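You operate a simulated robot arm through the tools that you are given. There is no shell and no other tool. Be economical: measure what you need, move in short steps, check, and stop when the job is done.

Carry out the task below with a simulated two-armed robot. There is one attempt and no reset: what you move stays moved.

TASK
Tag the tray CHECK, add the red master link and carry it to the grey table.
Fine: the tag comes from the drawer and rides in the tray; so does the link; drawer shut; tray 23 cm off the middle, toward the rigging table.

The check looks at the end state, three seconds after you hand in, the way a careful person would. Anything else that was tipped, shoved, dropped, spilled or broken makes it a failure.

THE ROBOT
Two 7-joint arms with two-finger parallel grippers on one trunk, on a base that drives. Base frame: it is fixed to the floor where the robot stands at the start and does not move with it; the origin is under the middle of the robot, x ahead of it, y to its left, z up. Units: mm, degrees, N and s.
The left shoulder is at the start at [60, 143, 926], the right one opposite. With the tool pointing down near the work surface each hand reaches from about 320 to 740 mm from the robot's upright axis, wherever it stands, measured 20 degrees to its own side. Places, roughly: inside of the orange tray [700, 200, 900]; rigging drawer [700, 100, 700]; top of the grey table [-1300, 200, 800]. Payload 1.57 kg a hand.
The tool frame of a hand sits at the grasp point between the pads (the TCP): z along the fingers, y along the line on which they close. The tips reach 30 mm beyond it. Largest opening 110 mm; finger width 24, thickness 12; the body of the gripper, 48 by 112 mm, starts 78 mm behind the TCP.
Orientation is that of the tool frame in the base frame, as [roll, pitch, yaw] about the fixed x, y, z axes, in that order (R = Rz(yaw) Ry(pitch) Rx(roll)). With the fingers straight down and closing along the base's y, the tool's x points along the base's -x, its y along +y and its z along -z.

THE INTERFACE
- The arms move only by the tool step_arm. It takes "left_targets", "right_targets" or both (then of equal length, played together; a hand with none holds still); each is one flat list of numbers, 6 for each row, row after row: the shift along the tool's x, y, z in m, then the turn, a rotation vector about the tool's x, y, z in rad. In form: [dx, dy, dz, ax, ay, az, dx, dy, dz, ax, ay, az, ...]. A call has 1 to 20 rows; each row shifts and turns the commanded pose from where the row before left it, along the tool's axes as they then stand. "left_grip" and "right_grip" are, for a hand that has rows, the finger opening in m, from 0 to 0.11, set as the call begins (left out, the last holds). A row lasts 0.2 s, in which the tool goes at most 50 mm and 8.6 degrees; a call with a longer step from one row to the next is refused whole, and so is a gripper value outside its range. A pose out of reach is approached as far as the arm can. The call stops where the force on the tool passes 40 N (or 10 N more than at its start, if that is more) or the arm is blocked; 0.2 s more then pass. The fingers move at their own pace (about 45 mm/s each) and stop on an object; they squeeze with about 39 N. The grip force told is the motor's: it shows also when the fingers shut on nothing. Time passes only in rows, and 0.2 s behind the last, so rows that do not move let the fingers close. The reply holds the time, the measured pose of the TCP, the force on the tool along the base axes, the opening and the grip force, in the units named above and with some noise, with the torque about the TCP (base axes, N m) and any sound that the robot's microphone picked up, and new pictures: "show" is both (left out), scene, wrist or none (wrist: the cameras of the hands that moved).
- Cameras (640 x 400 px; columns grow to the right, rows downward): "scene" is now at [-26.6, 54.7, 1513.2]; the picture's right is [1.00, -0.07, -0.00], its down [-0.07, -0.93, -0.36] and it looks along [0.03, 0.36, -0.93] (base axes); focal length 214 px, centre (320, 200). "left" rides on the left gripper at [70, -16, -141] in its tool frame; the picture's right is [0.23, 0.97, 0.00], its down [-0.86, 0.20, -0.48] and it looks along [-0.47, 0.11, 0.88] (tool axes); focal length 222 px, centre (320, 200). "right" rides on the right gripper at [70, 16, -141] in its tool frame; the picture's right is [-0.23, 0.97, 0.00], its down [-0.85, -0.20, -0.48] and it looks along [-0.47, -0.11, 0.88] (tool axes); focal length 222 px, centre (320, 200). There is no depth. A picture from a camera that has moved, and an enlarged one, comes with that camera's place and axes in the base frame and with its lens.
- move_column(by): slides the trunk up (or, below 0, down) by that many mm; the arms and the scene camera ride with it, the base frame stays. It gives what a move gives, with no picture.
- base_move(legs): drives the robot by 1 to 6 legs, each [ahead, left, turn to the left] in mm, mm and degrees, along the robot's own axes; the way and the turn of a leg run together, so that a leg with both is an arc; at most 1500 mm and 180 degrees a leg. The arms and the cameras ride along, it lands a little off, and it stops where it bumps. It gives what a move gives, and a new picture of the scene camera.
- pan_tilt(pan, tilt): turns the head with the scene camera to pan (to the left, within 86 degrees either way) and tilt (down, from -29 to 69), counted from straight ahead of the robot. It gives what a move gives, and a new picture of the scene camera.
- zoom(camera, box): a new picture of the part [left, top, right, bottom] of that camera's present view, enlarged. No time passes.
- job_done(): hands the job in; it is judged then, once.

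Go step by step. Nothing tells you exact positions but the pictures and the camera data: compare them with the known pose of the tool, close in by small moves and look again before you grip or let go. The budget is 120 turns and 260 pictures, counting those below and the enlarged ones. Unless the task says otherwise, let go and move clear before handing in, and close with one line.

The tools are called after "Emit:" as name(argument=value, ...) on one line, values as JSON. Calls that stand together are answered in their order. step_arm: Moves the arms, as the interface text tells. Its arguments: {"type":"object","properties":{"left_targets":{"type":"array","items":{"type":"number"}},"left_grip":{"type":"number"},"right_targets":{"type":"array","items":{"type":"number"}},"right_grip":{"type":"number"},"show":{"type":"string","enum":["both","scene","wrist","none"]}},"required":[]} The other tools are called the same way: move_column (by) slides the trunk up or down; base_move (legs) drives the base; pan_tilt (pan, tilt) turns the head that bears the scene camera; zoom (camera, box) takes an enlarged picture of a part of a camera's view; job_done () hands the job in.

At the start:

```text
time: 0.0
left_tcp_pos: [405.9, 218.3, 1084.5]
left_tool_rot: [180.0, 0.0, -179.9]
left_force: [0.0, -0.3, 0.0]
left_wrist_torque: [0.01, 0.01, 0.0]
left_gripper_width: 110.2
left_grip_force: 0.0
right_tcp_pos: [548.3, -184.6, 1084.5]
right_tool_rot: [-179.9, 0.1, 179.9]
right_force: [0.1, -0.4, -0.1]
right_wrist_torque: [0.01, 0.01, -0.04]
right_gripper_width: 110.0
right_grip_force: 0.0
trunk travel left (down, up): [-525.0, 65.0]
robot x, y, heading: [-1.2, -0.1, -0.1]
head pan, tilt: [85.9, 68.8]
```

scene: 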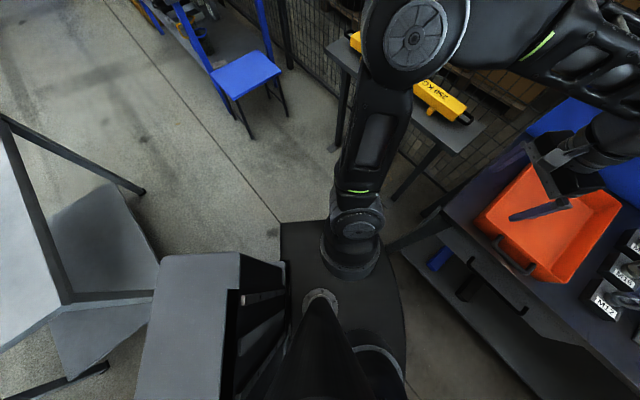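
right: 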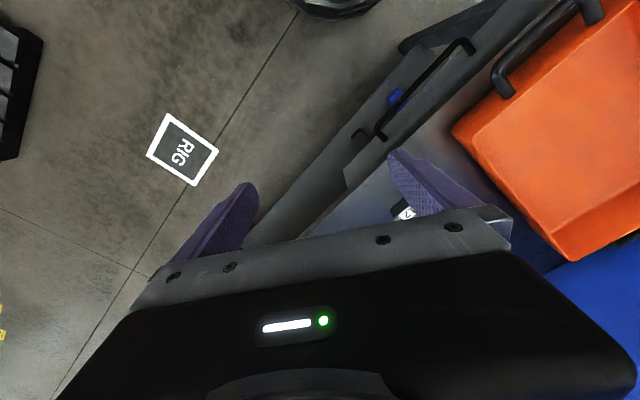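
left: 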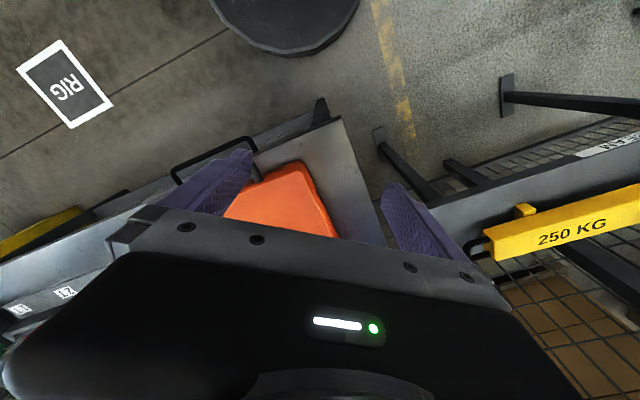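

The head is looking left and down; I can see the orange tray on the bench ahead. I'll first look straight ahead.

Emit:
pan_tilt(pan=0, tilt=40)

```text
time: 1.6
left_tcp_pos: [406.2, 218.4, 1085.1]
left_tool_rot: [180.0, -0.1, -179.9]
left_force: [1.2, -0.3, 0.7]
left_wrist_torque: [0.01, 0.04, 0.0]
left_gripper_width: 110.2
left_grip_force: 0.0
right_tcp_pos: [548.0, -185.6, 1084.8]
right_tool_rot: [180.0, 0.0, 179.9]
right_force: [-0.3, -1.0, -0.2]
right_wrist_torque: [-0.02, 0.01, -0.01]
right_gripper_width: 110.1
right_grip_force: 0.1
trunk travel left (down, up): [-525.0, 65.0]
robot x, y, heading: [0.4, 2.1, -0.1]
head pan, tilt: [0.0, 40.0]
camera scene: at [54.5, -1.0, 1549.3], right [0.0, -1.0, 0.0], down [-0.64, 0.0, -0.77], along [0.77, 0.0, -0.64], focal length 214 px, centre (320, 200)
```

scene: 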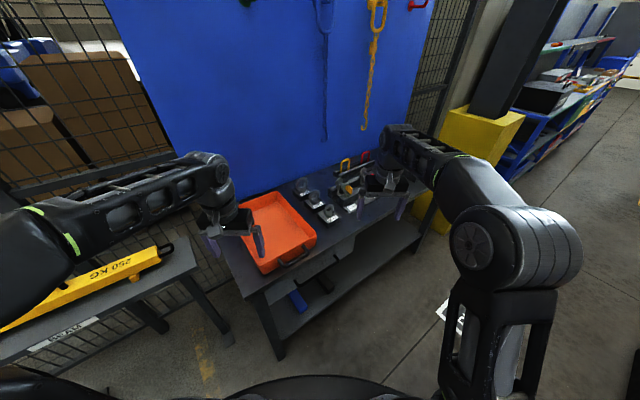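

Emit:
zoom(camera="scene", box=[220, 130, 460, 280])

Emit:
zoom(camera="scene", box=[220, 230, 440, 368])

Emit:
zoom(camera="scene", box=[230, 0, 470, 150])

```text
2.67 times, centred on (340, 205) of scene
camera zoom: at [54.5, -1.0, 1549.3], right [0.0, -1.0, 0.0], down [-0.64, 0.0, -0.77], along [0.77, 0.0, -0.64], focal length 572 px, centre (267, 187)
```

zoom: 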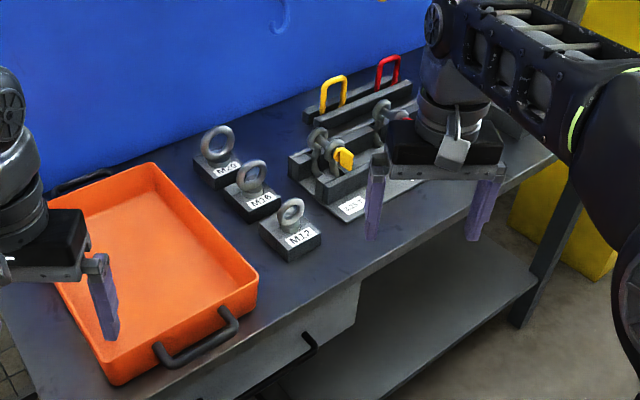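

```text
2.90 times, centred on (330, 299) of scene
camera zoom: at [54.5, -1.0, 1549.3], right [0.0, -1.0, 0.0], down [-0.64, 0.0, -0.77], along [0.77, 0.0, -0.64], focal length 622 px, centre (291, -87)
```

zoom: 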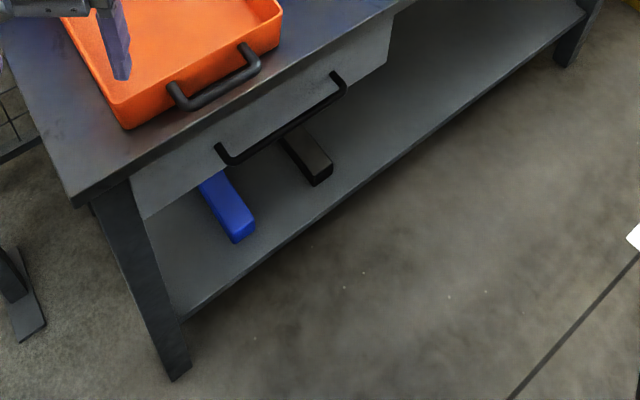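

```text
2.67 times, centred on (350, 75) of scene
camera zoom: at [54.5, -1.0, 1549.3], right [0.0, -1.0, 0.0], down [-0.64, 0.0, -0.77], along [0.77, 0.0, -0.64], focal length 572 px, centre (240, 533)
```

zoom: 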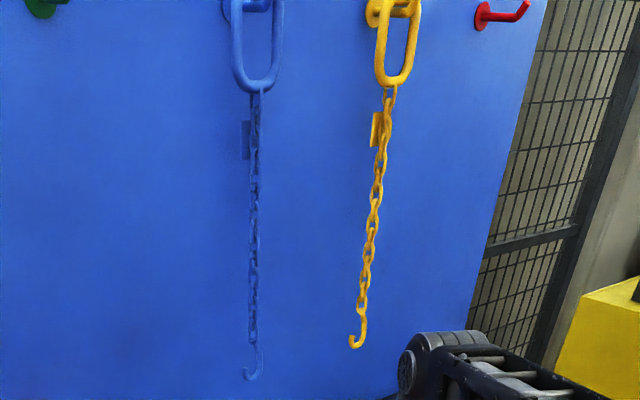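

The bench is turned about 36° to the robot: tray on it, drawer handle under it, red link on a rack at the far right. Before driving I'll look around on both sides.

Emit:
pan_tilt(pan=86, tilt=35)

Emit:
pan_tilt(pan=-86, tilt=45)

```text
time: 3.2
left_tcp_pos: [406.1, 217.7, 1085.7]
left_tool_rot: [180.0, -0.1, -180.0]
left_force: [0.3, 0.3, -0.9]
left_wrist_torque: [-0.01, 0.0, 0.01]
left_gripper_width: 110.2
left_grip_force: 0.0
right_tcp_pos: [547.6, -184.5, 1084.2]
right_tool_rot: [180.0, 0.1, 180.0]
right_force: [-0.7, 0.0, -0.1]
right_wrist_torque: [0.01, 0.0, 0.02]
right_gripper_width: 110.2
right_grip_force: 0.1
trunk travel left (down, up): [-525.0, 65.0]
robot x, y, heading: [0.7, 1.3, -0.2]
head pan, tilt: [85.9, 35.0]
camera scene: at [-24.3, 86.8, 1556.9], right [1.0, -0.07, 0.0], down [-0.04, -0.57, -0.82], along [0.06, 0.82, -0.57], focal length 214 px, centre (320, 200)
```

scene: 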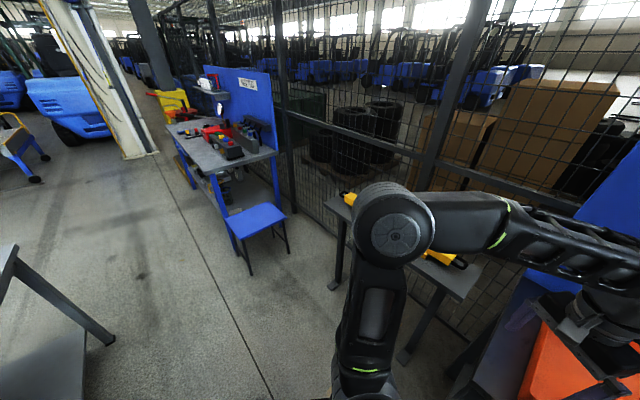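

```text
time: 5.8
left_tcp_pos: [405.8, 218.0, 1085.2]
left_tool_rot: [-179.9, 0.1, 180.0]
left_force: [-0.4, 0.1, 0.3]
left_wrist_torque: [0.01, -0.02, -0.01]
left_gripper_width: 109.9
left_grip_force: 0.0
right_tcp_pos: [547.7, -185.7, 1085.2]
right_tool_rot: [-180.0, -0.1, 179.9]
right_force: [0.7, -0.8, 0.6]
right_wrist_torque: [0.04, 0.04, -0.01]
right_gripper_width: 110.3
right_grip_force: 0.0
trunk travel left (down, up): [-525.0, 65.0]
robot x, y, heading: [2.6, -5.7, -0.0]
head pan, tilt: [-85.9, 45.0]
camera scene: at [-24.8, -82.2, 1542.1], right [-1.0, -0.07, 0.0], down [-0.05, 0.71, -0.71], along [0.05, -0.71, -0.71], focal length 214 px, centre (320, 200)
```

scene: 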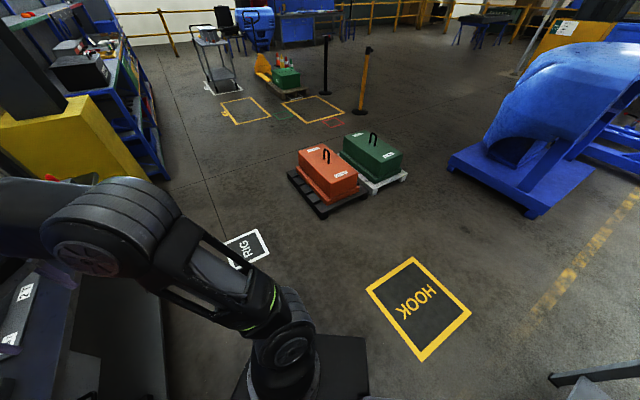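

The way to the right is clear. I'll move right and turn to face the bench squarely in front of the drawer.

Emit:
base_move(legs=[[0, -350, 0], [0, 0, 36]])

Emit:
pan_tilt(pan=0, tilt=50)

```text
time: 9.8
left_tcp_pos: [200.1, 64.3, 1086.0]
left_tool_rot: [-180.0, -0.1, -143.9]
left_force: [0.7, 0.6, -0.3]
left_wrist_torque: [-0.01, -0.01, 0.03]
left_gripper_width: 110.0
left_grip_force: 0.0
right_tcp_pos: [552.5, -177.1, 1084.1]
right_tool_rot: [179.8, 0.0, -143.8]
right_force: [-0.4, 0.4, 1.0]
right_wrist_torque: [-0.02, 0.02, -0.03]
right_gripper_width: 110.1
right_grip_force: 0.1
trunk travel left (down, up): [-525.0, 65.0]
robot x, y, heading: [0.0, -350.7, 36.1]
head pan, tilt: [-85.9, 45.0]
camera scene: at [27.9, -431.7, 1542.1], right [-0.76, -0.65, 0.0], down [-0.46, 0.54, -0.71], along [0.46, -0.54, -0.71], focal length 214 px, centre (320, 200)
```

scene: 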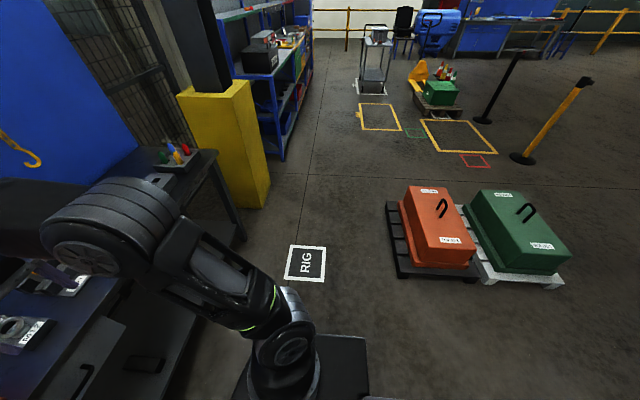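

```text
time: 11.4
left_tcp_pos: [200.9, 65.8, 1085.0]
left_tool_rot: [180.0, 0.1, -143.9]
left_force: [0.1, -0.2, -0.2]
left_wrist_torque: [0.0, 0.0, 0.01]
left_gripper_width: 110.2
left_grip_force: 0.0
right_tcp_pos: [552.4, -178.1, 1085.0]
right_tool_rot: [180.0, 0.0, -143.8]
right_force: [0.3, 0.7, -0.4]
right_wrist_torque: [-0.03, -0.01, -0.01]
right_gripper_width: 109.8
right_grip_force: 0.0
trunk travel left (down, up): [-525.0, 65.0]
robot x, y, heading: [1.7, -352.6, 35.9]
head pan, tilt: [0.0, 50.0]
camera scene: at [37.8, -324.4, 1535.1], right [0.59, -0.81, 0.0], down [-0.62, -0.45, -0.64], along [0.52, 0.38, -0.77], focal length 214 px, centre (320, 200)
```

scene: 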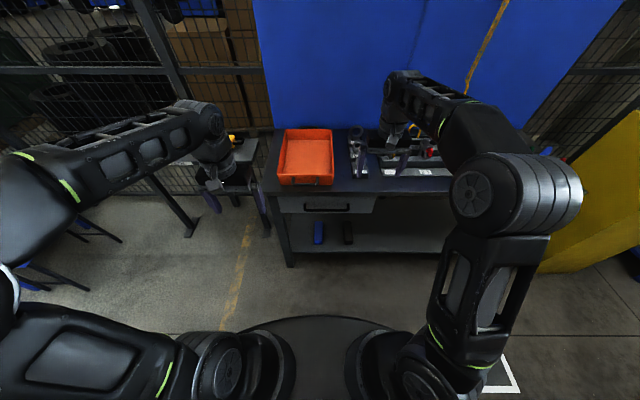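

Emit:
zoom(camera="scene", box=[250, 120, 410, 220])

Emit:
zoom(camera="scene", box=[340, 110, 500, 210])

```text
4.00 times, centred on (330, 170) of scene
camera zoom: at [37.8, -324.4, 1535.1], right [0.59, -0.81, 0.0], down [-0.62, -0.45, -0.64], along [0.52, 0.38, -0.77], focal length 858 px, centre (280, 320)
```

zoom: 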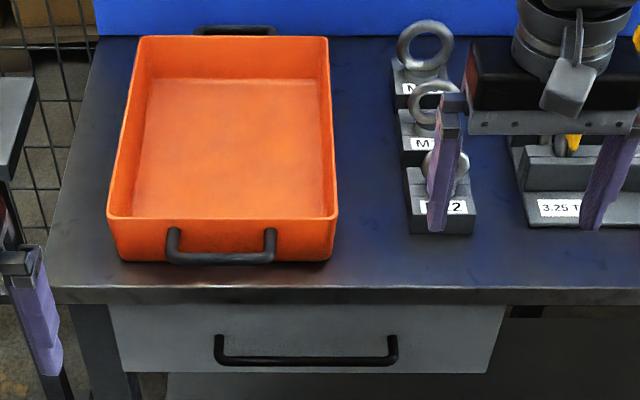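

```text
4.00 times, centred on (420, 160) of scene
camera zoom: at [37.8, -324.4, 1535.1], right [0.59, -0.81, 0.0], down [-0.62, -0.45, -0.64], along [0.52, 0.38, -0.77], focal length 858 px, centre (-80, 360)
```

zoom: 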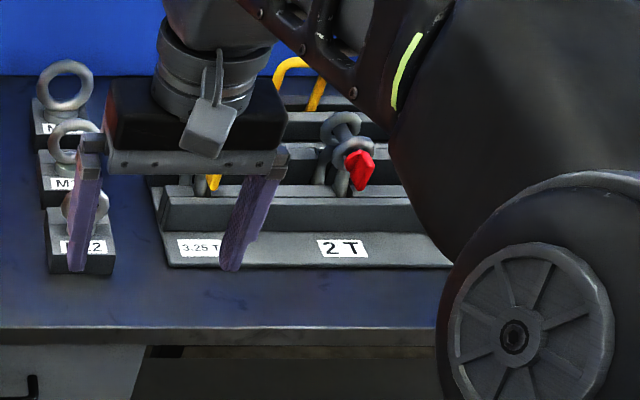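

The bench now lies square ahead, the drawer handle about 620 mm out, slightly right. I'll bring the left hand forward and turn it to point horizontally with its fingers closing vertically.

Emit:
step_arm(left_targets=[-0.04, 0, 0, 0, 0, 0, -0.04, 0, 0, 0, 0, 0, -0.0806, 0, 0, 0, 0, 0], show="none")

Emit:
step_arm(left_targets=[-0.04, 0, 0, 0, 0, 0, -0.03, 0, 0, 0, 0, 0, 0, 0, 0, -0.0806, -0.0806, 0.0806, 0, 0, 0, -0.0806, -0.0806, 0.0806, 0, 0, 0, -0.0806, -0.0806, 0.0806, 0, 0, 0, -0.0806, -0.0806, 0.0806, 0, 0, 0, -0.0806, -0.0806, 0.0806, 0, 0, 0, -0.0806, -0.0806, 0.0806, 0, 0, 0, -0.0806, -0.0806, 0.0806, 0, 0, 0, -0.0806, -0.0806, 0.0806, 0, 0, 0, -0.0806, -0.0806, 0.0806, 0, 0, 0, -0.0806, -0.0806, 0.0806, 0, 0, 0, -0.0806, -0.0806, 0.0806, 0, 0, 0, -0.0806, -0.0806, 0.0806, 0, 0, 0, -0.0806, -0.0806, 0.0806, 0, 0, 0, -0.0806, -0.0806, 0.0806, 0, 0, 0, -0.0806, -0.0806, 0.0806])

```text
refused: row 3 steps farther than a row can; nothing moved
```

```text
time: 15.0
left_tcp_pos: [321.9, 138.4, 1114.4]
left_tool_rot: [95.5, 5.0, 131.7]
left_force: [-0.1, 0.2, 0.3]
left_wrist_torque: [-0.02, 0.02, -0.02]
left_gripper_width: 109.9
left_grip_force: 0.1
left hand out of reach, approached as far as the arm can: row 12, 13, 14, 15, 16, 17
right_tcp_pos: [551.8, -177.0, 1085.4]
right_tool_rot: [179.9, -0.1, -143.8]
right_force: [-0.5, 0.1, 0.2]
right_wrist_torque: [-0.04, 0.01, 0.03]
right_gripper_width: 109.9
right_grip_force: 0.2
trunk travel left (down, up): [-525.0, 65.0]
robot x, y, heading: [0.5, -348.7, 36.1]
head pan, tilt: [0.0, 50.0]
camera scene: at [37.7, -324.4, 1535.1], right [0.59, -0.81, 0.0], down [-0.62, -0.45, -0.64], along [0.52, 0.38, -0.77], focal length 214 px, centre (320, 200)
camera left: at [170.1, 95.2, 1105.8], right [-0.14, 0.29, 0.95], down [0.21, -0.92, 0.32], along [0.97, 0.24, 0.06], focal length 222 px, centre (320, 200)
```

scene: 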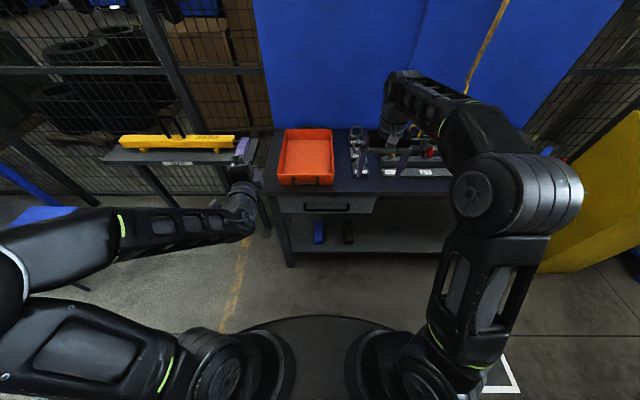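
left: 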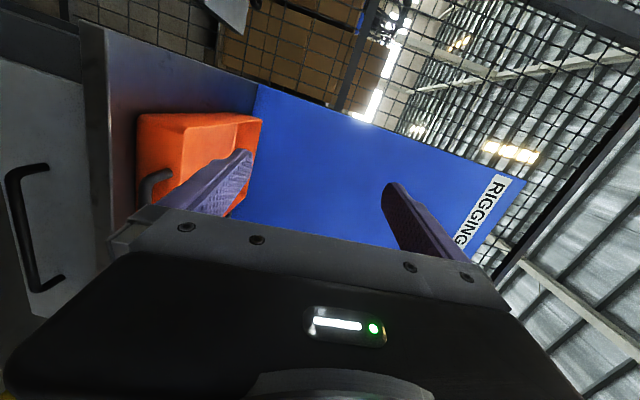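

The wrist view shows the handle plainly and the "RIGGING" sign names this bench; triangulating, the handle is about 645 mm ahead, 27 mm right, at z ≈ 746. I move the left hand in front of it, staying short.

Emit:
step_arm(left_targets=[-0.0249, -0.0338, 0.0074, 0, 0, 0, -0.0249, -0.0338, 0.0074, 0, 0, 0, -0.0249, -0.0338, 0.0074, 0, 0, 0, -0.0249, -0.0338, 0.0074, 0, 0, 0, -0.0249, -0.0338, 0.0074, 0, 0, 0, -0.0249, -0.0338, 0.0074, 0, 0, 0, -0.0249, -0.0338, 0.0074, 0, 0, 0, -0.0249, -0.0338, 0.0074, 0, 0, 0, -0.0249, -0.0338, 0.0074, 0, 0, 0, -0.0249, -0.0338, 0.0074, 0, 0, 0])

```text
time: 17.1
left_tcp_pos: [509.4, -23.8, 823.1]
left_tool_rot: [95.1, 4.5, 132.7]
left_force: [-22.3, -9.4, 22.4]
left_wrist_torque: [-0.4, 0.71, -0.13]
left_gripper_width: 92.2
left_grip_force: 0.1
right_tcp_pos: [549.3, -178.3, 1087.1]
right_tool_rot: [180.0, 0.1, -143.8]
right_force: [-0.1, 0.6, -0.4]
right_wrist_torque: [-0.03, 0.03, 0.01]
right_gripper_width: 110.0
right_grip_force: 0.1
trunk travel left (down, up): [-525.0, 65.0]
robot x, y, heading: [-0.3, -348.8, 36.0]
head pan, tilt: [0.0, 50.0]
stopped in row 10 (left hand): the force on the tool passed its limit at 63 N (the readings are from after the stop); the commanded pose is now the measured one
camera scene: at [34.2, -326.1, 1535.7], right [0.59, -0.81, 0.0], down [-0.62, -0.45, -0.64], along [0.52, 0.38, -0.76], focal length 214 px, centre (320, 200)
camera left: at [359.5, -69.9, 813.1], right [-0.14, 0.28, 0.95], down [0.23, -0.92, 0.31], along [0.96, 0.26, 0.07], focal length 222 px, centre (320, 200)
```

scene: 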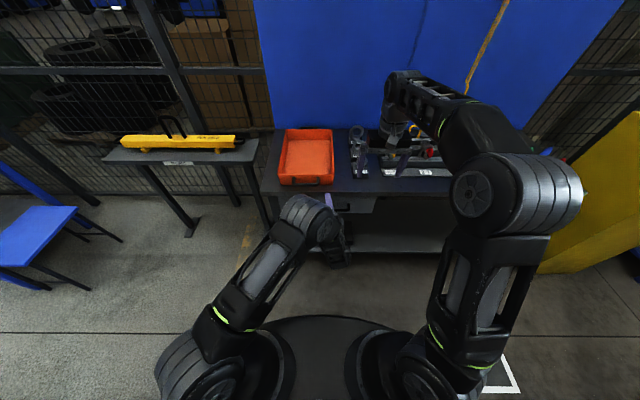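
left: 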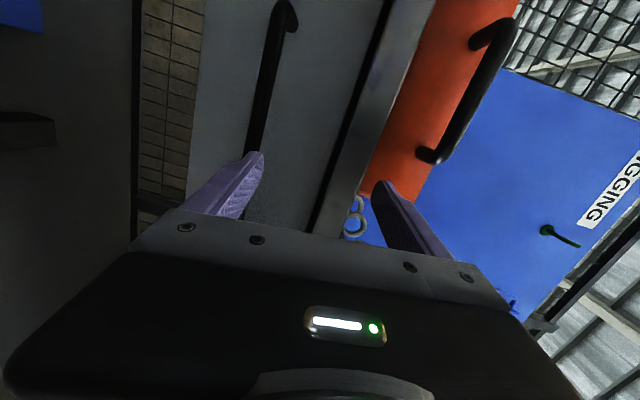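

The lower finger came down on the bar from above (bar near z ≈ 765). I lift slightly, back off and straighten the hand.

Emit:
step_arm(left_targets=[0, 0.012, -0.01, 0, 0, 0, 0, 0, -0.03, 0, 0, 0, 0, 0, -0.03, 0, 0, 0, 0, 0, 0, -0.0445, -0.0585, 0.039, 0, 0, 0, -0.0445, -0.0585, 0.039, 0, 0, 0, 0, 0, 0], left_grip=0.11, show="wrist")

```text
time: 18.5
left_tcp_pos: [462.4, -67.2, 836.9]
left_tool_rot: [90.2, 0.2, 125.7]
left_force: [0.4, -0.3, 0.1]
left_wrist_torque: [0.0, 0.0, -0.02]
left_gripper_width: 109.9
left_grip_force: 0.0
right_tcp_pos: [551.8, -177.4, 1084.2]
right_tool_rot: [180.0, 0.0, -143.8]
right_force: [-0.1, 0.8, 0.7]
right_wrist_torque: [-0.02, -0.03, -0.02]
right_gripper_width: 110.0
right_grip_force: 0.1
trunk travel left (down, up): [-525.0, 65.0]
robot x, y, heading: [1.3, -350.2, 36.0]
head pan, tilt: [0.0, 50.0]
camera left: at [306.9, -94.4, 821.0], right [-0.13, 0.19, 0.97], down [0.11, -0.97, 0.2], along [0.98, 0.13, 0.11], focal length 222 px, centre (320, 200)
```

left: 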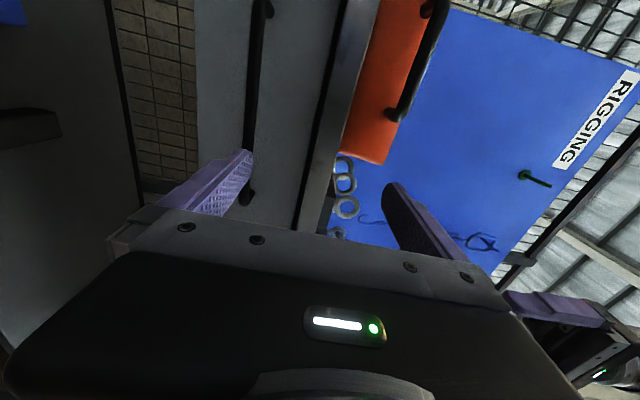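

Bar is now solved at z ≈ 766, x' ≈ 633. Lower to its level, then advance with the fingers open around it.

Emit:
step_arm(left_targets=[0.009, -0.036, 0, 0, 0, 0, 0.009, -0.035, 0, 0, 0, 0, 0, 0, 0.02, 0, 0, 0, 0, 0, 0.02, 0, 0, 0], show="wrist")

```text
time: 19.5
left_tcp_pos: [483.4, -29.9, 766.3]
left_tool_rot: [90.0, 0.3, 125.8]
left_force: [0.7, 0.5, -0.5]
left_wrist_torque: [-0.04, -0.01, -0.03]
left_gripper_width: 109.9
left_grip_force: 0.0
right_tcp_pos: [552.8, -176.7, 1084.3]
right_tool_rot: [-180.0, -0.1, -143.8]
right_force: [0.4, 0.6, 0.1]
right_wrist_torque: [0.04, 0.01, 0.03]
right_gripper_width: 110.0
right_grip_force: 0.0
trunk travel left (down, up): [-525.0, 65.0]
robot x, y, heading: [-2.1, -352.1, 36.2]
head pan, tilt: [0.0, 50.0]
camera left: at [328.8, -56.4, 749.9], right [-0.13, 0.19, 0.97], down [0.11, -0.97, 0.2], along [0.98, 0.14, 0.11], focal length 222 px, centre (320, 200)
```

left: 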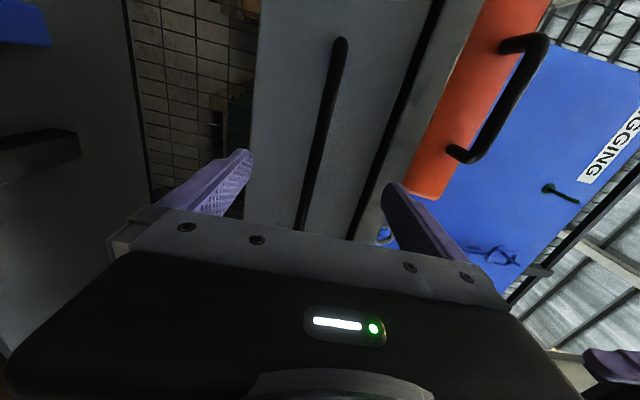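

The bar lies between the fingers. Advance 42 mm and close.

Emit:
step_arm(left_targets=[0, 0, 0.015, 0, 0, 0, 0, 0, 0.015, 0, 0, 0, 0, 0, 0.012, 0, 0, 0], show="wrist")

Emit:
step_arm(left_targets=[0, 0, 0, 0, 0, 0, 0, 0, 0, 0, 0, 0, 0, 0, 0, 0, 0, 0, 0, 0, 0, 0, 0, 0, 0, 0, 0, 0, 0, 0, 0, 0, 0, 0, 0, 0, 0, 0, 0, 0, 0, 0], left_grip=0)

```text
time: 20.3
left_tcp_pos: [516.9, -6.1, 765.6]
left_tool_rot: [90.1, 0.2, 125.7]
left_force: [-0.5, 0.2, 0.2]
left_wrist_torque: [0.01, -0.02, -0.02]
left_gripper_width: 110.1
left_grip_force: 0.1
right_tcp_pos: [552.0, -176.4, 1083.6]
right_tool_rot: [179.9, 0.0, -143.8]
right_force: [-1.0, 0.0, 0.4]
right_wrist_torque: [0.05, -0.01, 0.0]
right_gripper_width: 110.2
right_grip_force: 0.0
trunk travel left (down, up): [-525.0, 65.0]
robot x, y, heading: [3.1, -354.3, 36.3]
head pan, tilt: [0.0, 50.0]
camera left: at [363.3, -33.2, 749.3], right [-0.13, 0.19, 0.97], down [0.11, -0.97, 0.2], along [0.98, 0.13, 0.11], focal length 222 px, centre (320, 200)
```

left: 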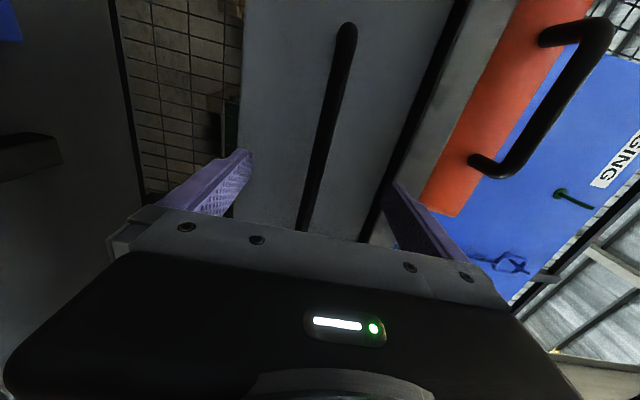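

```text
time: 21.9
left_tcp_pos: [516.8, -7.9, 760.4]
left_tool_rot: [90.8, 0.0, 125.6]
left_force: [1.2, -2.5, -27.0]
left_wrist_torque: [-0.12, 0.4, -0.16]
left_gripper_width: 11.8
left_grip_force: 25.7
right_tcp_pos: [553.9, -176.5, 1083.5]
right_tool_rot: [-180.0, -0.1, -143.8]
right_force: [-0.5, -0.5, -0.6]
right_wrist_torque: [-0.01, -0.01, -0.02]
right_gripper_width: 110.0
right_grip_force: 0.1
trunk travel left (down, up): [-525.0, 65.0]
robot x, y, heading: [-3.2, -351.4, 36.1]
head pan, tilt: [0.0, 50.0]
camera scene: at [40.1, -323.2, 1534.6], right [0.59, -0.81, 0.0], down [-0.62, -0.45, -0.64], along [0.52, 0.38, -0.77], focal length 214 px, centre (320, 200)
camera left: at [362.5, -33.6, 745.7], right [-0.12, 0.19, 0.97], down [0.11, -0.97, 0.21], along [0.99, 0.13, 0.1], focal length 222 px, centre (320, 200)
```

scene: 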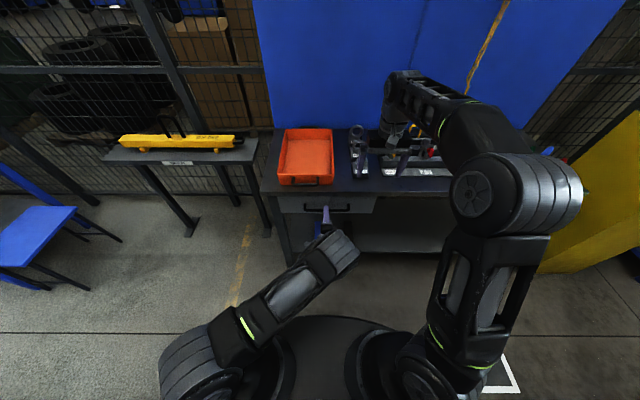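
left: 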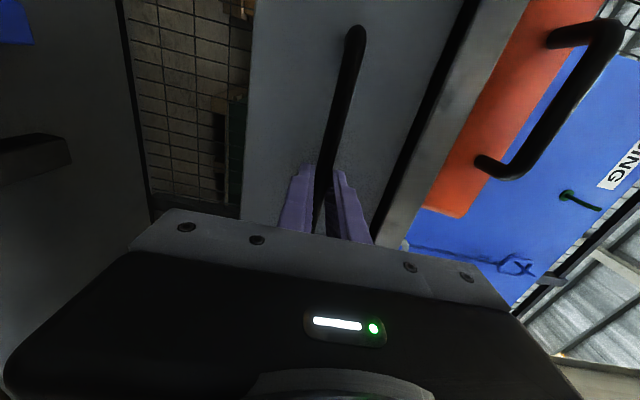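

The bar is gripped (11.8 mm) with some vertical strain; I relax it, then drive back to pull the drawer open.

Emit:
step_arm(left_targets=[0, -0.004, 0, 0, 0, 0, 0, 0, 0, 0, 0, 0], show="none")

Emit:
base_move(legs=[[-130, 0, 0]])

```text
time: 22.5
left_tcp_pos: [516.1, -5.8, 760.6]
left_tool_rot: [90.3, 0.2, 125.7]
left_force: [-7.6, -8.9, -20.1]
left_wrist_torque: [0.0, 0.44, -0.18]
left_gripper_width: 11.7
left_grip_force: 29.1
right_tcp_pos: [553.2, -178.2, 1083.8]
right_tool_rot: [179.9, 0.0, -143.7]
right_force: [-0.5, 0.1, -0.1]
right_wrist_torque: [-0.05, 0.01, 0.0]
right_gripper_width: 110.1
right_grip_force: 0.0
trunk travel left (down, up): [-525.0, 65.0]
robot x, y, heading: [-2.1, -351.1, 36.3]
head pan, tilt: [0.0, 50.0]
```

```text
time: 23.8
left_tcp_pos: [413.2, -82.2, 759.8]
left_tool_rot: [90.3, 0.2, 125.8]
left_force: [1.9, -3.1, -21.4]
left_wrist_torque: [-0.03, 0.47, -0.45]
left_gripper_width: 11.8
left_grip_force: 29.4
right_tcp_pos: [448.9, -252.5, 1083.1]
right_tool_rot: [-180.0, 0.0, -143.8]
right_force: [0.0, -0.1, -0.4]
right_wrist_torque: [0.03, 0.0, 0.0]
right_gripper_width: 110.1
right_grip_force: 0.0
trunk travel left (down, up): [-525.0, 65.0]
robot x, y, heading: [-100.1, -423.0, 36.4]
head pan, tilt: [0.0, 50.0]
camera scene: at [-65.3, -400.4, 1535.1], right [0.59, -0.81, 0.0], down [-0.62, -0.45, -0.64], along [0.52, 0.38, -0.77], focal length 214 px, centre (320, 200)
```

scene: 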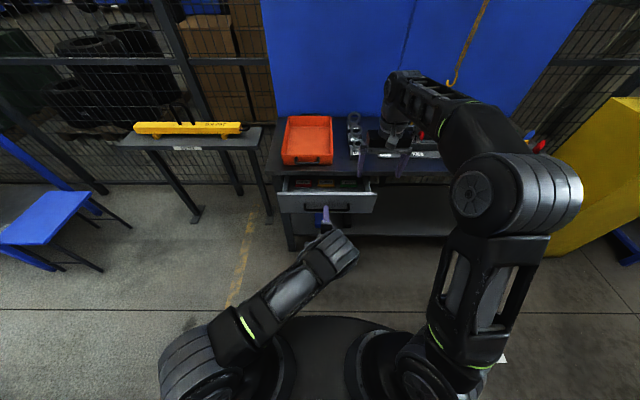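

The drawer slides open. Pull a little more and look inside.

Emit:
base_move(legs=[[-110, 0, 0]])

Emit:
zoom(camera="scene", box=[260, 110, 420, 210])

```text
time: 24.9
left_tcp_pos: [322.9, -147.9, 760.0]
left_tool_rot: [90.4, 0.2, 125.8]
left_force: [-0.4, -0.3, -7.7]
left_wrist_torque: [0.1, 0.28, -0.34]
left_gripper_width: 11.8
left_grip_force: 28.8
right_tcp_pos: [358.7, -317.3, 1085.1]
right_tool_rot: [180.0, -0.1, -143.6]
right_force: [0.6, 0.2, 0.0]
right_wrist_torque: [0.04, 0.0, 0.0]
right_gripper_width: 110.1
right_grip_force: 0.1
trunk travel left (down, up): [-525.0, 65.0]
robot x, y, heading: [-191.8, -491.3, 36.4]
head pan, tilt: [0.0, 50.0]
camera scene: at [-155.5, -466.0, 1535.1], right [0.59, -0.81, 0.0], down [-0.62, -0.45, -0.64], along [0.52, 0.38, -0.77], focal length 214 px, centre (320, 200)
```

scene: 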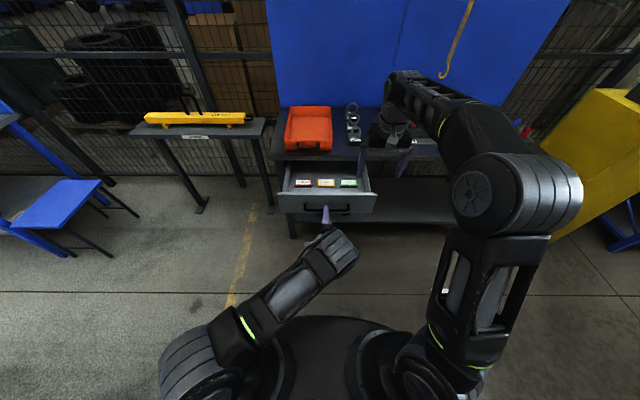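

```text
4.00 times, centred on (340, 160) of scene
camera zoom: at [-155.5, -466.0, 1535.1], right [0.59, -0.81, 0.0], down [-0.62, -0.45, -0.64], along [0.52, 0.38, -0.77], focal length 858 px, centre (240, 360)
```

zoom: 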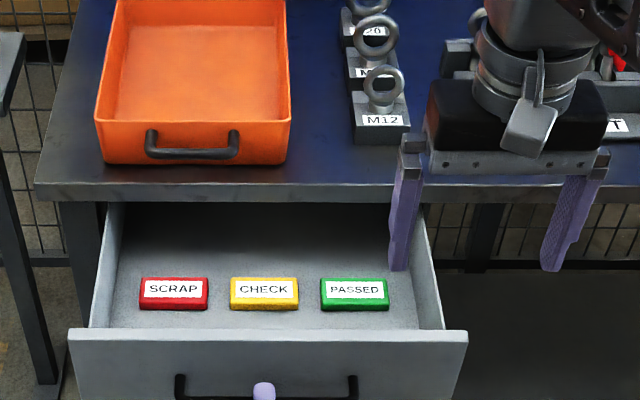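

The drawer shows SCRAP, CHECK and PASSED tags; CHECK is the yellow one in the middle. It's too far to reach, so I release the handle, lift the left hand clear, then drive up.

Emit:
step_arm(left_targets=[0, 0, 0, 0, 0, 0, 0, 0, 0, 0, 0, 0, 0, 0, 0, 0, 0, 0, 0, 0, 0, 0, 0, 0, 0, 0, 0, 0, 0, 0, 0, 0, -0.03, 0, 0, 0, 0, 0, -0.03, 0, 0, 0, 0, 0, -0.03, 0, 0, 0, 0.02, 0.035, 0, 0, 0, 0, 0.02, 0.035, 0, 0, 0, 0, 0.02, 0.035, 0, 0, 0, 0, 0.025, 0.035, 0, 0, 0, 0, 0.025, 0.035, 0, 0, 0, 0, 0.025, 0.035, 0, 0, 0, 0, 0.025, 0.035, 0, 0, 0, 0], left_grip=0.11, show="scene")

```text
time: 28.1
left_tcp_pos: [162.0, -64.0, 1002.5]
left_tool_rot: [90.4, 0.1, 125.9]
left_force: [-0.1, -0.7, -0.3]
left_wrist_torque: [0.01, 0.01, -0.04]
left_gripper_width: 110.3
left_grip_force: 0.0
left hand out of reach, approached as far as the arm can: row 15
right_tcp_pos: [357.5, -318.5, 1084.6]
right_tool_rot: [-180.0, 0.1, -143.7]
right_force: [0.9, -0.3, 0.4]
right_wrist_torque: [-0.05, -0.01, 0.01]
right_gripper_width: 109.7
right_grip_force: 0.1
trunk travel left (down, up): [-525.0, 65.0]
robot x, y, heading: [-194.6, -495.3, 36.4]
head pan, tilt: [0.0, 50.0]
camera scene: at [-155.4, -465.4, 1535.1], right [0.59, -0.81, 0.0], down [-0.62, -0.45, -0.64], along [0.52, 0.38, -0.77], focal length 214 px, centre (320, 200)
```

scene: 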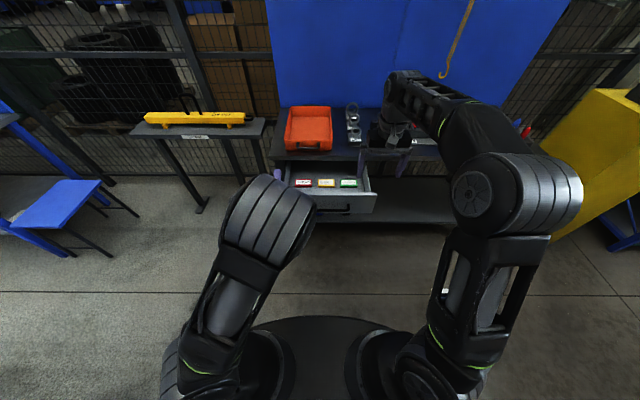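

Emit:
base_move(legs=[[185, 0, 0]])

Emit:
zoom(camera="scene", box=[240, 150, 400, 250])

```text
time: 29.7
left_tcp_pos: [313.4, 47.0, 1000.4]
left_tool_rot: [90.5, 0.2, 125.7]
left_force: [0.4, -0.1, -0.4]
left_wrist_torque: [0.03, -0.03, 0.02]
left_gripper_width: 110.0
left_grip_force: 0.1
right_tcp_pos: [510.9, -207.8, 1083.6]
right_tool_rot: [180.0, -0.1, -143.8]
right_force: [0.7, 0.2, 0.3]
right_wrist_torque: [-0.03, 0.04, 0.02]
right_gripper_width: 109.9
right_grip_force: 0.0
trunk travel left (down, up): [-525.0, 65.0]
robot x, y, heading: [-40.3, -381.1, 35.9]
head pan, tilt: [0.0, 50.0]
camera scene: at [-3.5, -354.4, 1535.1], right [0.59, -0.81, 0.0], down [-0.62, -0.45, -0.64], along [0.52, 0.38, -0.77], focal length 214 px, centre (320, 200)
```

scene: 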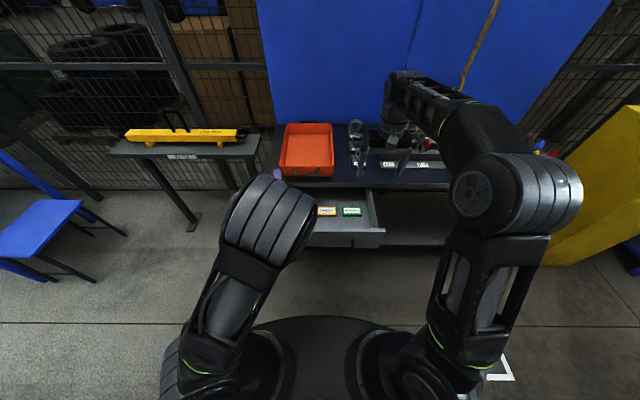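

```text
4.00 times, centred on (320, 200) of scene
camera zoom: at [-3.5, -354.4, 1535.1], right [0.59, -0.81, 0.0], down [-0.62, -0.45, -0.64], along [0.52, 0.38, -0.77], focal length 858 px, centre (320, 200)
```

zoom: 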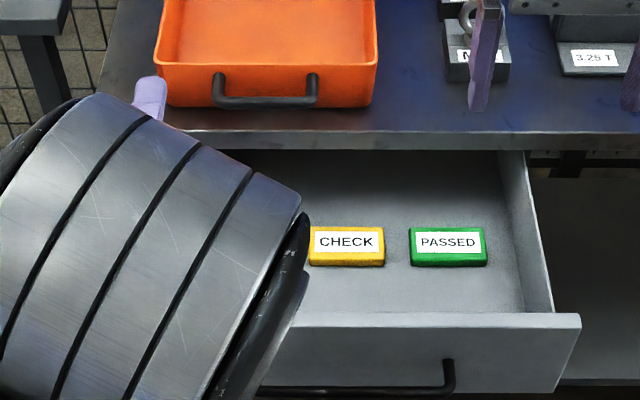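

CHECK sits at about x' 655, y' −30, top z ≈ 725. I move the left hand outward and bring the right one above the tag, turned so it closes front-to-back.

Emit:
step_arm(left_targets=[0.03, 0, 0, 0, 0, 0, 0.03, 0, 0, 0, 0, 0, 0.03, 0, 0, 0, 0, 0, 0.03, 0, 0, 0, 0, 0, 0, 0, 0, 0, 0, 0, 0, 0, 0, 0, 0, 0, 0, 0, 0, 0, 0, 0, 0, 0, 0, 0, 0, 0, 0, 0, 0, 0, 0, 0, 0, 0, 0, 0, 0, 0, 0, 0, 0, 0, 0, 0], right_targets=[0, 0, 0, 0, 0, -0.1428, 0, 0, 0, 0, 0, -0.1428, 0, 0, 0, 0, 0, -0.1428, 0, 0, 0, 0, 0, -0.1428, 0, 0, 0, 0, 0, -0.1428, 0, 0, 0, 0, 0, -0.1428, 0, 0, 0, 0, 0, -0.1428, 0, 0, 0, 0, 0, -0.1428, 0, 0, 0, 0, 0, -0.1428, 0, 0, 0, 0, 0, -0.1428, 0, 0, 0, 0, 0, -0.1428])

```text
time: 32.1
left_tcp_pos: [250.2, 143.4, 999.4]
left_tool_rot: [90.4, 0.3, 126.1]
left_force: [0.1, 0.2, -0.2]
left_wrist_torque: [-0.03, 0.0, -0.01]
left_gripper_width: 110.0
left_grip_force: 0.0
left hand out of reach, approached as far as the arm can: row 1, 4
right_tcp_pos: [509.7, -208.1, 1082.7]
right_tool_rot: [180.0, 0.0, -53.7]
right_force: [-0.3, 0.1, -0.1]
right_wrist_torque: [-0.03, 0.03, 0.03]
right_gripper_width: 110.0
right_grip_force: 0.1
trunk travel left (down, up): [-525.0, 65.0]
robot x, y, heading: [-42.8, -381.7, 36.3]
head pan, tilt: [0.0, 50.0]
camera scene: at [-4.7, -355.2, 1535.1], right [0.59, -0.81, 0.0], down [-0.62, -0.45, -0.64], along [0.52, 0.38, -0.77], focal length 214 px, centre (320, 200)
camera right: at [537.2, -273.5, 1225.3], right [-0.92, -0.39, 0.0], down [-0.35, 0.81, 0.48], along [-0.19, 0.44, -0.88], focal length 222 px, centre (320, 200)
camera left: at [96.0, 115.8, 983.5], right [-0.13, 0.19, 0.97], down [0.12, -0.97, 0.21], along [0.98, 0.14, 0.1], focal length 222 px, centre (320, 200)
```

scene: 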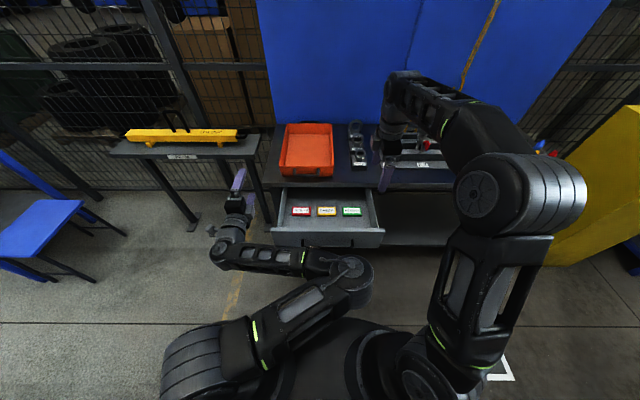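
right: 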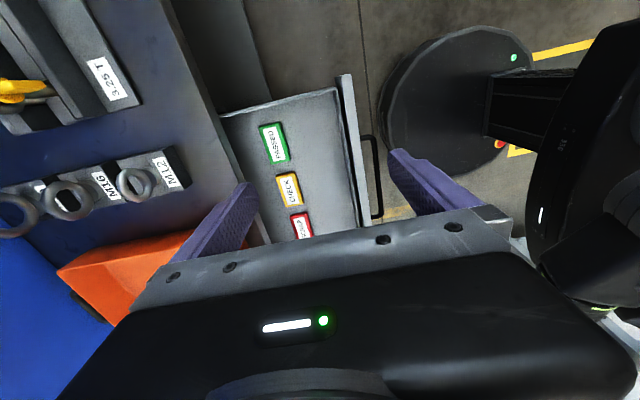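
left: 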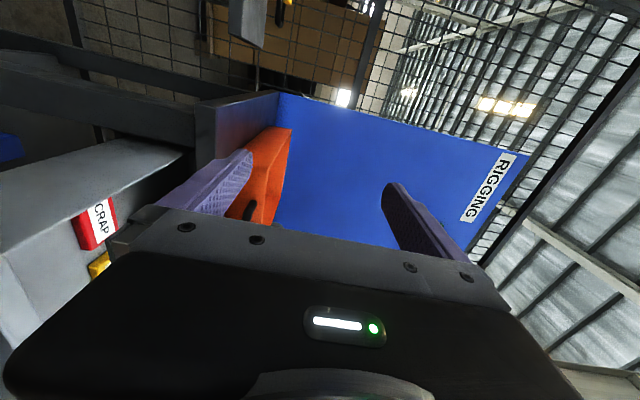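

Emit:
step_arm(right_targets=[-0.03, -0.023, 0, 0, 0, 0, -0.03, -0.023, 0, 0, 0, 0, -0.03, -0.023, 0, 0, 0, 0, -0.03, -0.023, 0, 0, 0, 0, -0.03, -0.023, 0, 0, 0, 0, 0, 0, 0.037, 0, 0, 0, 0, 0, 0.037, 0, 0, 0, 0, 0, 0.037, 0, 0, 0, 0, 0, 0.037, 0, 0, 0, 0, 0, 0.037, 0, 0, 0], right_grip=0.06)

Emit:
zoom(camera="scene", box=[240, 150, 400, 250])

```text
time: 34.3
left_tcp_pos: [251.1, 142.4, 999.2]
left_tool_rot: [90.4, 0.2, 126.0]
left_force: [-0.4, -0.2, -0.1]
left_wrist_torque: [0.01, -0.02, -0.04]
left_gripper_width: 109.7
left_grip_force: 0.2
right_tcp_pos: [509.4, -198.9, 898.1]
right_tool_rot: [180.0, 0.0, -53.7]
right_force: [0.1, 0.4, 0.1]
right_wrist_torque: [0.01, 0.04, -0.01]
right_gripper_width: 60.1
right_grip_force: 0.0
right hand out of reach, approached as far as the arm can: row 1, 2, 3, 4, 5
trunk travel left (down, up): [-525.0, 65.0]
robot x, y, heading: [-43.8, -385.5, 36.2]
head pan, tilt: [0.0, 50.0]
camera scene: at [-4.1, -355.1, 1535.1], right [0.59, -0.81, 0.0], down [-0.62, -0.45, -0.64], along [0.52, 0.38, -0.77], focal length 214 px, centre (320, 200)
camera right: at [536.9, -264.4, 1039.0], right [-0.92, -0.39, 0.0], down [-0.34, 0.81, 0.48], along [-0.19, 0.44, -0.88], focal length 222 px, centre (320, 200)
```

scene: 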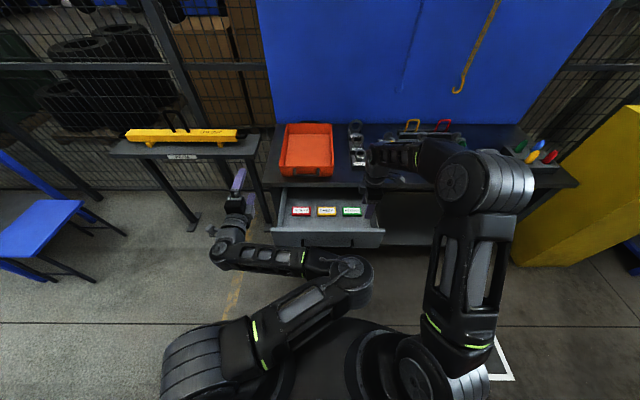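
right: 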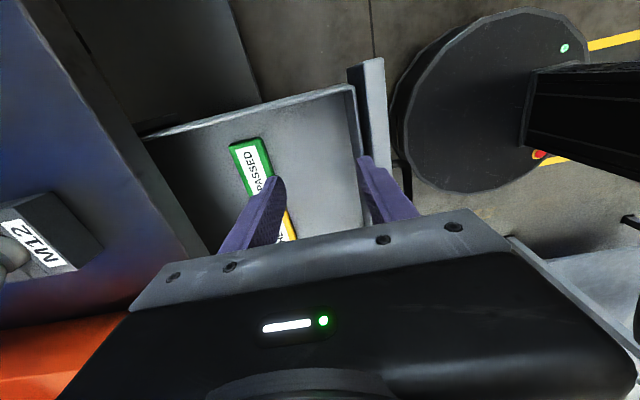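

```text
4.00 times, centred on (320, 200) of scene
camera zoom: at [-4.1, -355.1, 1535.1], right [0.59, -0.81, 0.0], down [-0.62, -0.45, -0.64], along [0.52, 0.38, -0.77], focal length 858 px, centre (320, 200)
```

zoom: 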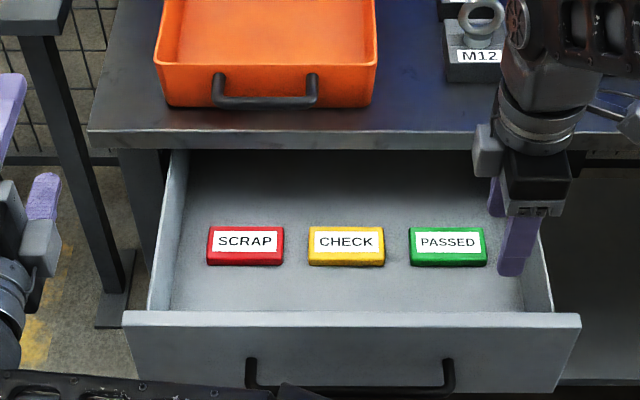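

The sideways part was refused for reach at that height; I retry it from here, lower down.

Emit:
step_arm(right_targets=[-0.0283, -0.022, 0, 0, 0, 0, -0.0283, -0.022, 0, 0, 0, 0, -0.0283, -0.022, 0, 0, 0, 0, -0.0283, -0.022, 0, 0, 0, 0, -0.0283, -0.022, 0, 0, 0, 0], show="wrist")

Emit:
zoom(camera="scene", box=[240, 150, 400, 250])

```text
time: 35.5
left_tcp_pos: [249.6, 143.8, 999.1]
left_tool_rot: [90.5, 0.2, 126.1]
left_force: [0.8, 1.3, -0.1]
left_wrist_torque: [-0.02, -0.06, 0.01]
left_gripper_width: 110.0
left_grip_force: 0.1
right_tcp_pos: [513.1, -20.5, 897.6]
right_tool_rot: [180.0, -0.1, -53.8]
right_force: [-0.3, 0.9, 0.1]
right_wrist_torque: [-0.01, 0.01, -0.01]
right_gripper_width: 59.8
right_grip_force: 0.0
trunk travel left (down, up): [-525.0, 65.0]
robot x, y, heading: [-40.3, -380.2, 36.1]
head pan, tilt: [0.0, 50.0]
camera right: at [540.6, -85.1, 1039.0], right [-0.92, -0.39, 0.0], down [-0.34, 0.81, 0.48], along [-0.19, 0.44, -0.88], focal length 222 px, centre (320, 200)
```

right: 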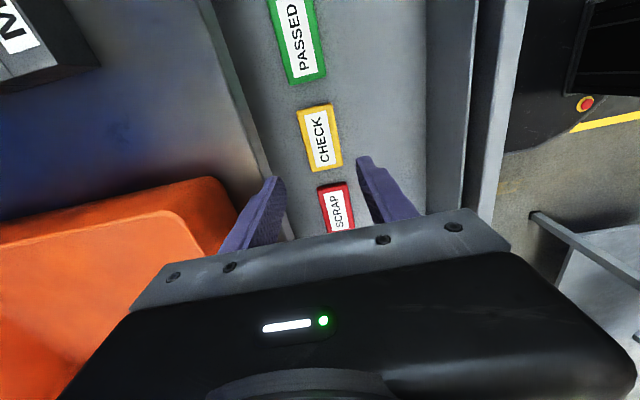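

```text
4.00 times, centred on (320, 200) of scene
camera zoom: at [-4.5, -354.4, 1535.1], right [0.59, -0.81, 0.0], down [-0.62, -0.45, -0.64], along [0.52, 0.38, -0.77], focal length 858 px, centre (320, 200)
```

zoom: 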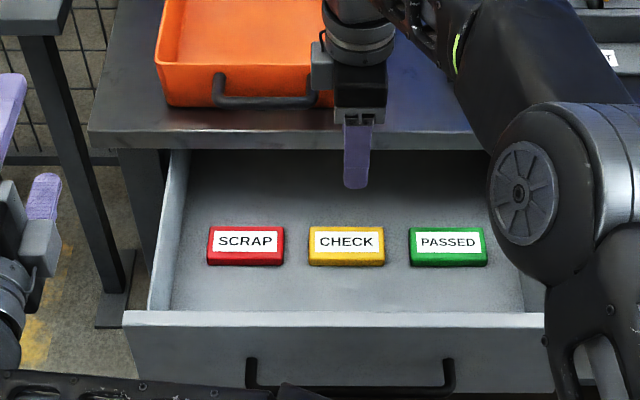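

The tag is well under the hand, but in this orientation the gripper body would catch the bench edge. I turn the hand back so it closes along the tag's length (about 90 mm), into the gaps beside it.

Emit:
step_arm(right_targets=[0, 0, 0, 0, 0, 0.1428, 0, 0, 0, 0, 0, 0.1428, 0, 0, 0, 0, 0, 0.1428, 0, 0, 0, 0, 0, 0.1428, 0, 0, 0, 0, 0, 0.1428, 0, 0, 0, 0, 0, 0.1428, 0, 0, 0, 0, 0, 0.1428, 0, 0, 0, 0, 0, 0.1428, 0, 0, 0, 0, 0, 0.1428, 0, 0, 0, 0, 0, 0.1428, 0, 0, 0, 0, 0, 0.1428, 0, 0, 0, 0, 0, 0], right_grip=0.105, show="wrist")

Emit:
zoom(camera="right", box=[160, 0, 480, 200])

Emit:
zoom(camera="scene", box=[240, 150, 400, 250])

```text
time: 38.1
left_tcp_pos: [249.1, 143.8, 999.8]
left_tool_rot: [90.4, 0.3, 126.0]
left_force: [0.5, 0.7, 0.5]
left_wrist_torque: [0.02, -0.01, -0.02]
left_gripper_width: 109.8
left_grip_force: 0.0
right_tcp_pos: [515.5, -20.7, 898.7]
right_tool_rot: [-180.0, 0.0, -143.9]
right_force: [0.1, 0.2, 0.0]
right_wrist_torque: [0.02, -0.03, 0.01]
right_gripper_width: 105.3
right_grip_force: 0.0
trunk travel left (down, up): [-525.0, 65.0]
robot x, y, heading: [-41.1, -382.4, 36.4]
head pan, tilt: [0.0, 50.0]
camera right: at [448.6, -48.5, 1041.0], right [-0.39, 0.92, 0.0], down [0.81, 0.34, 0.48], along [0.44, 0.19, -0.88], focal length 222 px, centre (320, 200)
```

right: 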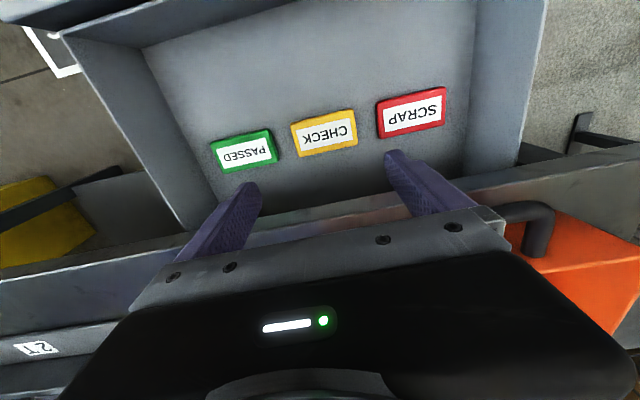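

```text
2.00 times, centred on (320, 100) of right
camera zoom: at [448.6, -48.5, 1041.0], right [-0.39, 0.92, 0.0], down [0.81, 0.34, 0.48], along [0.44, 0.19, -0.88], focal length 444 px, centre (320, 400)
```

zoom: 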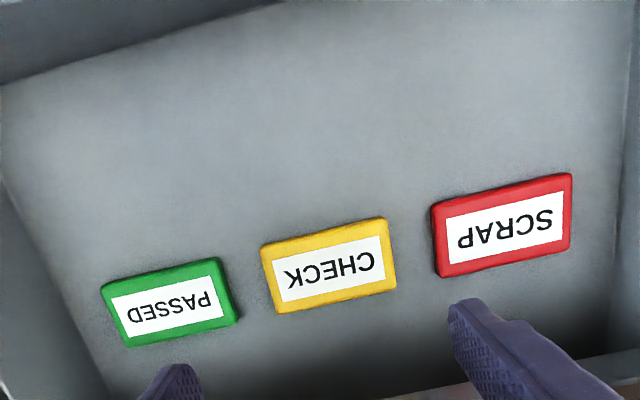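

```text
4.00 times, centred on (320, 200) of scene
camera zoom: at [-4.7, -355.2, 1535.1], right [0.59, -0.81, 0.0], down [-0.62, -0.45, -0.64], along [0.52, 0.38, -0.77], focal length 858 px, centre (320, 200)
```

zoom: 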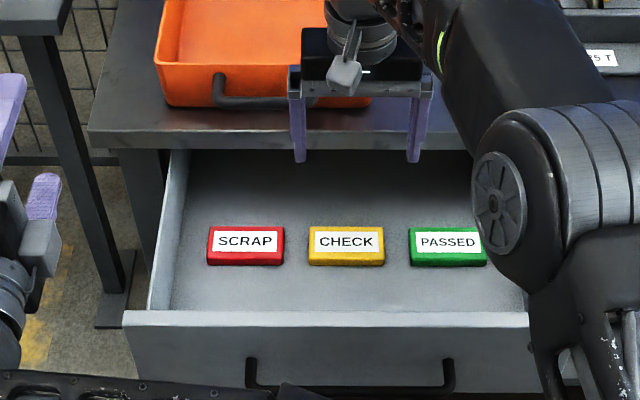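

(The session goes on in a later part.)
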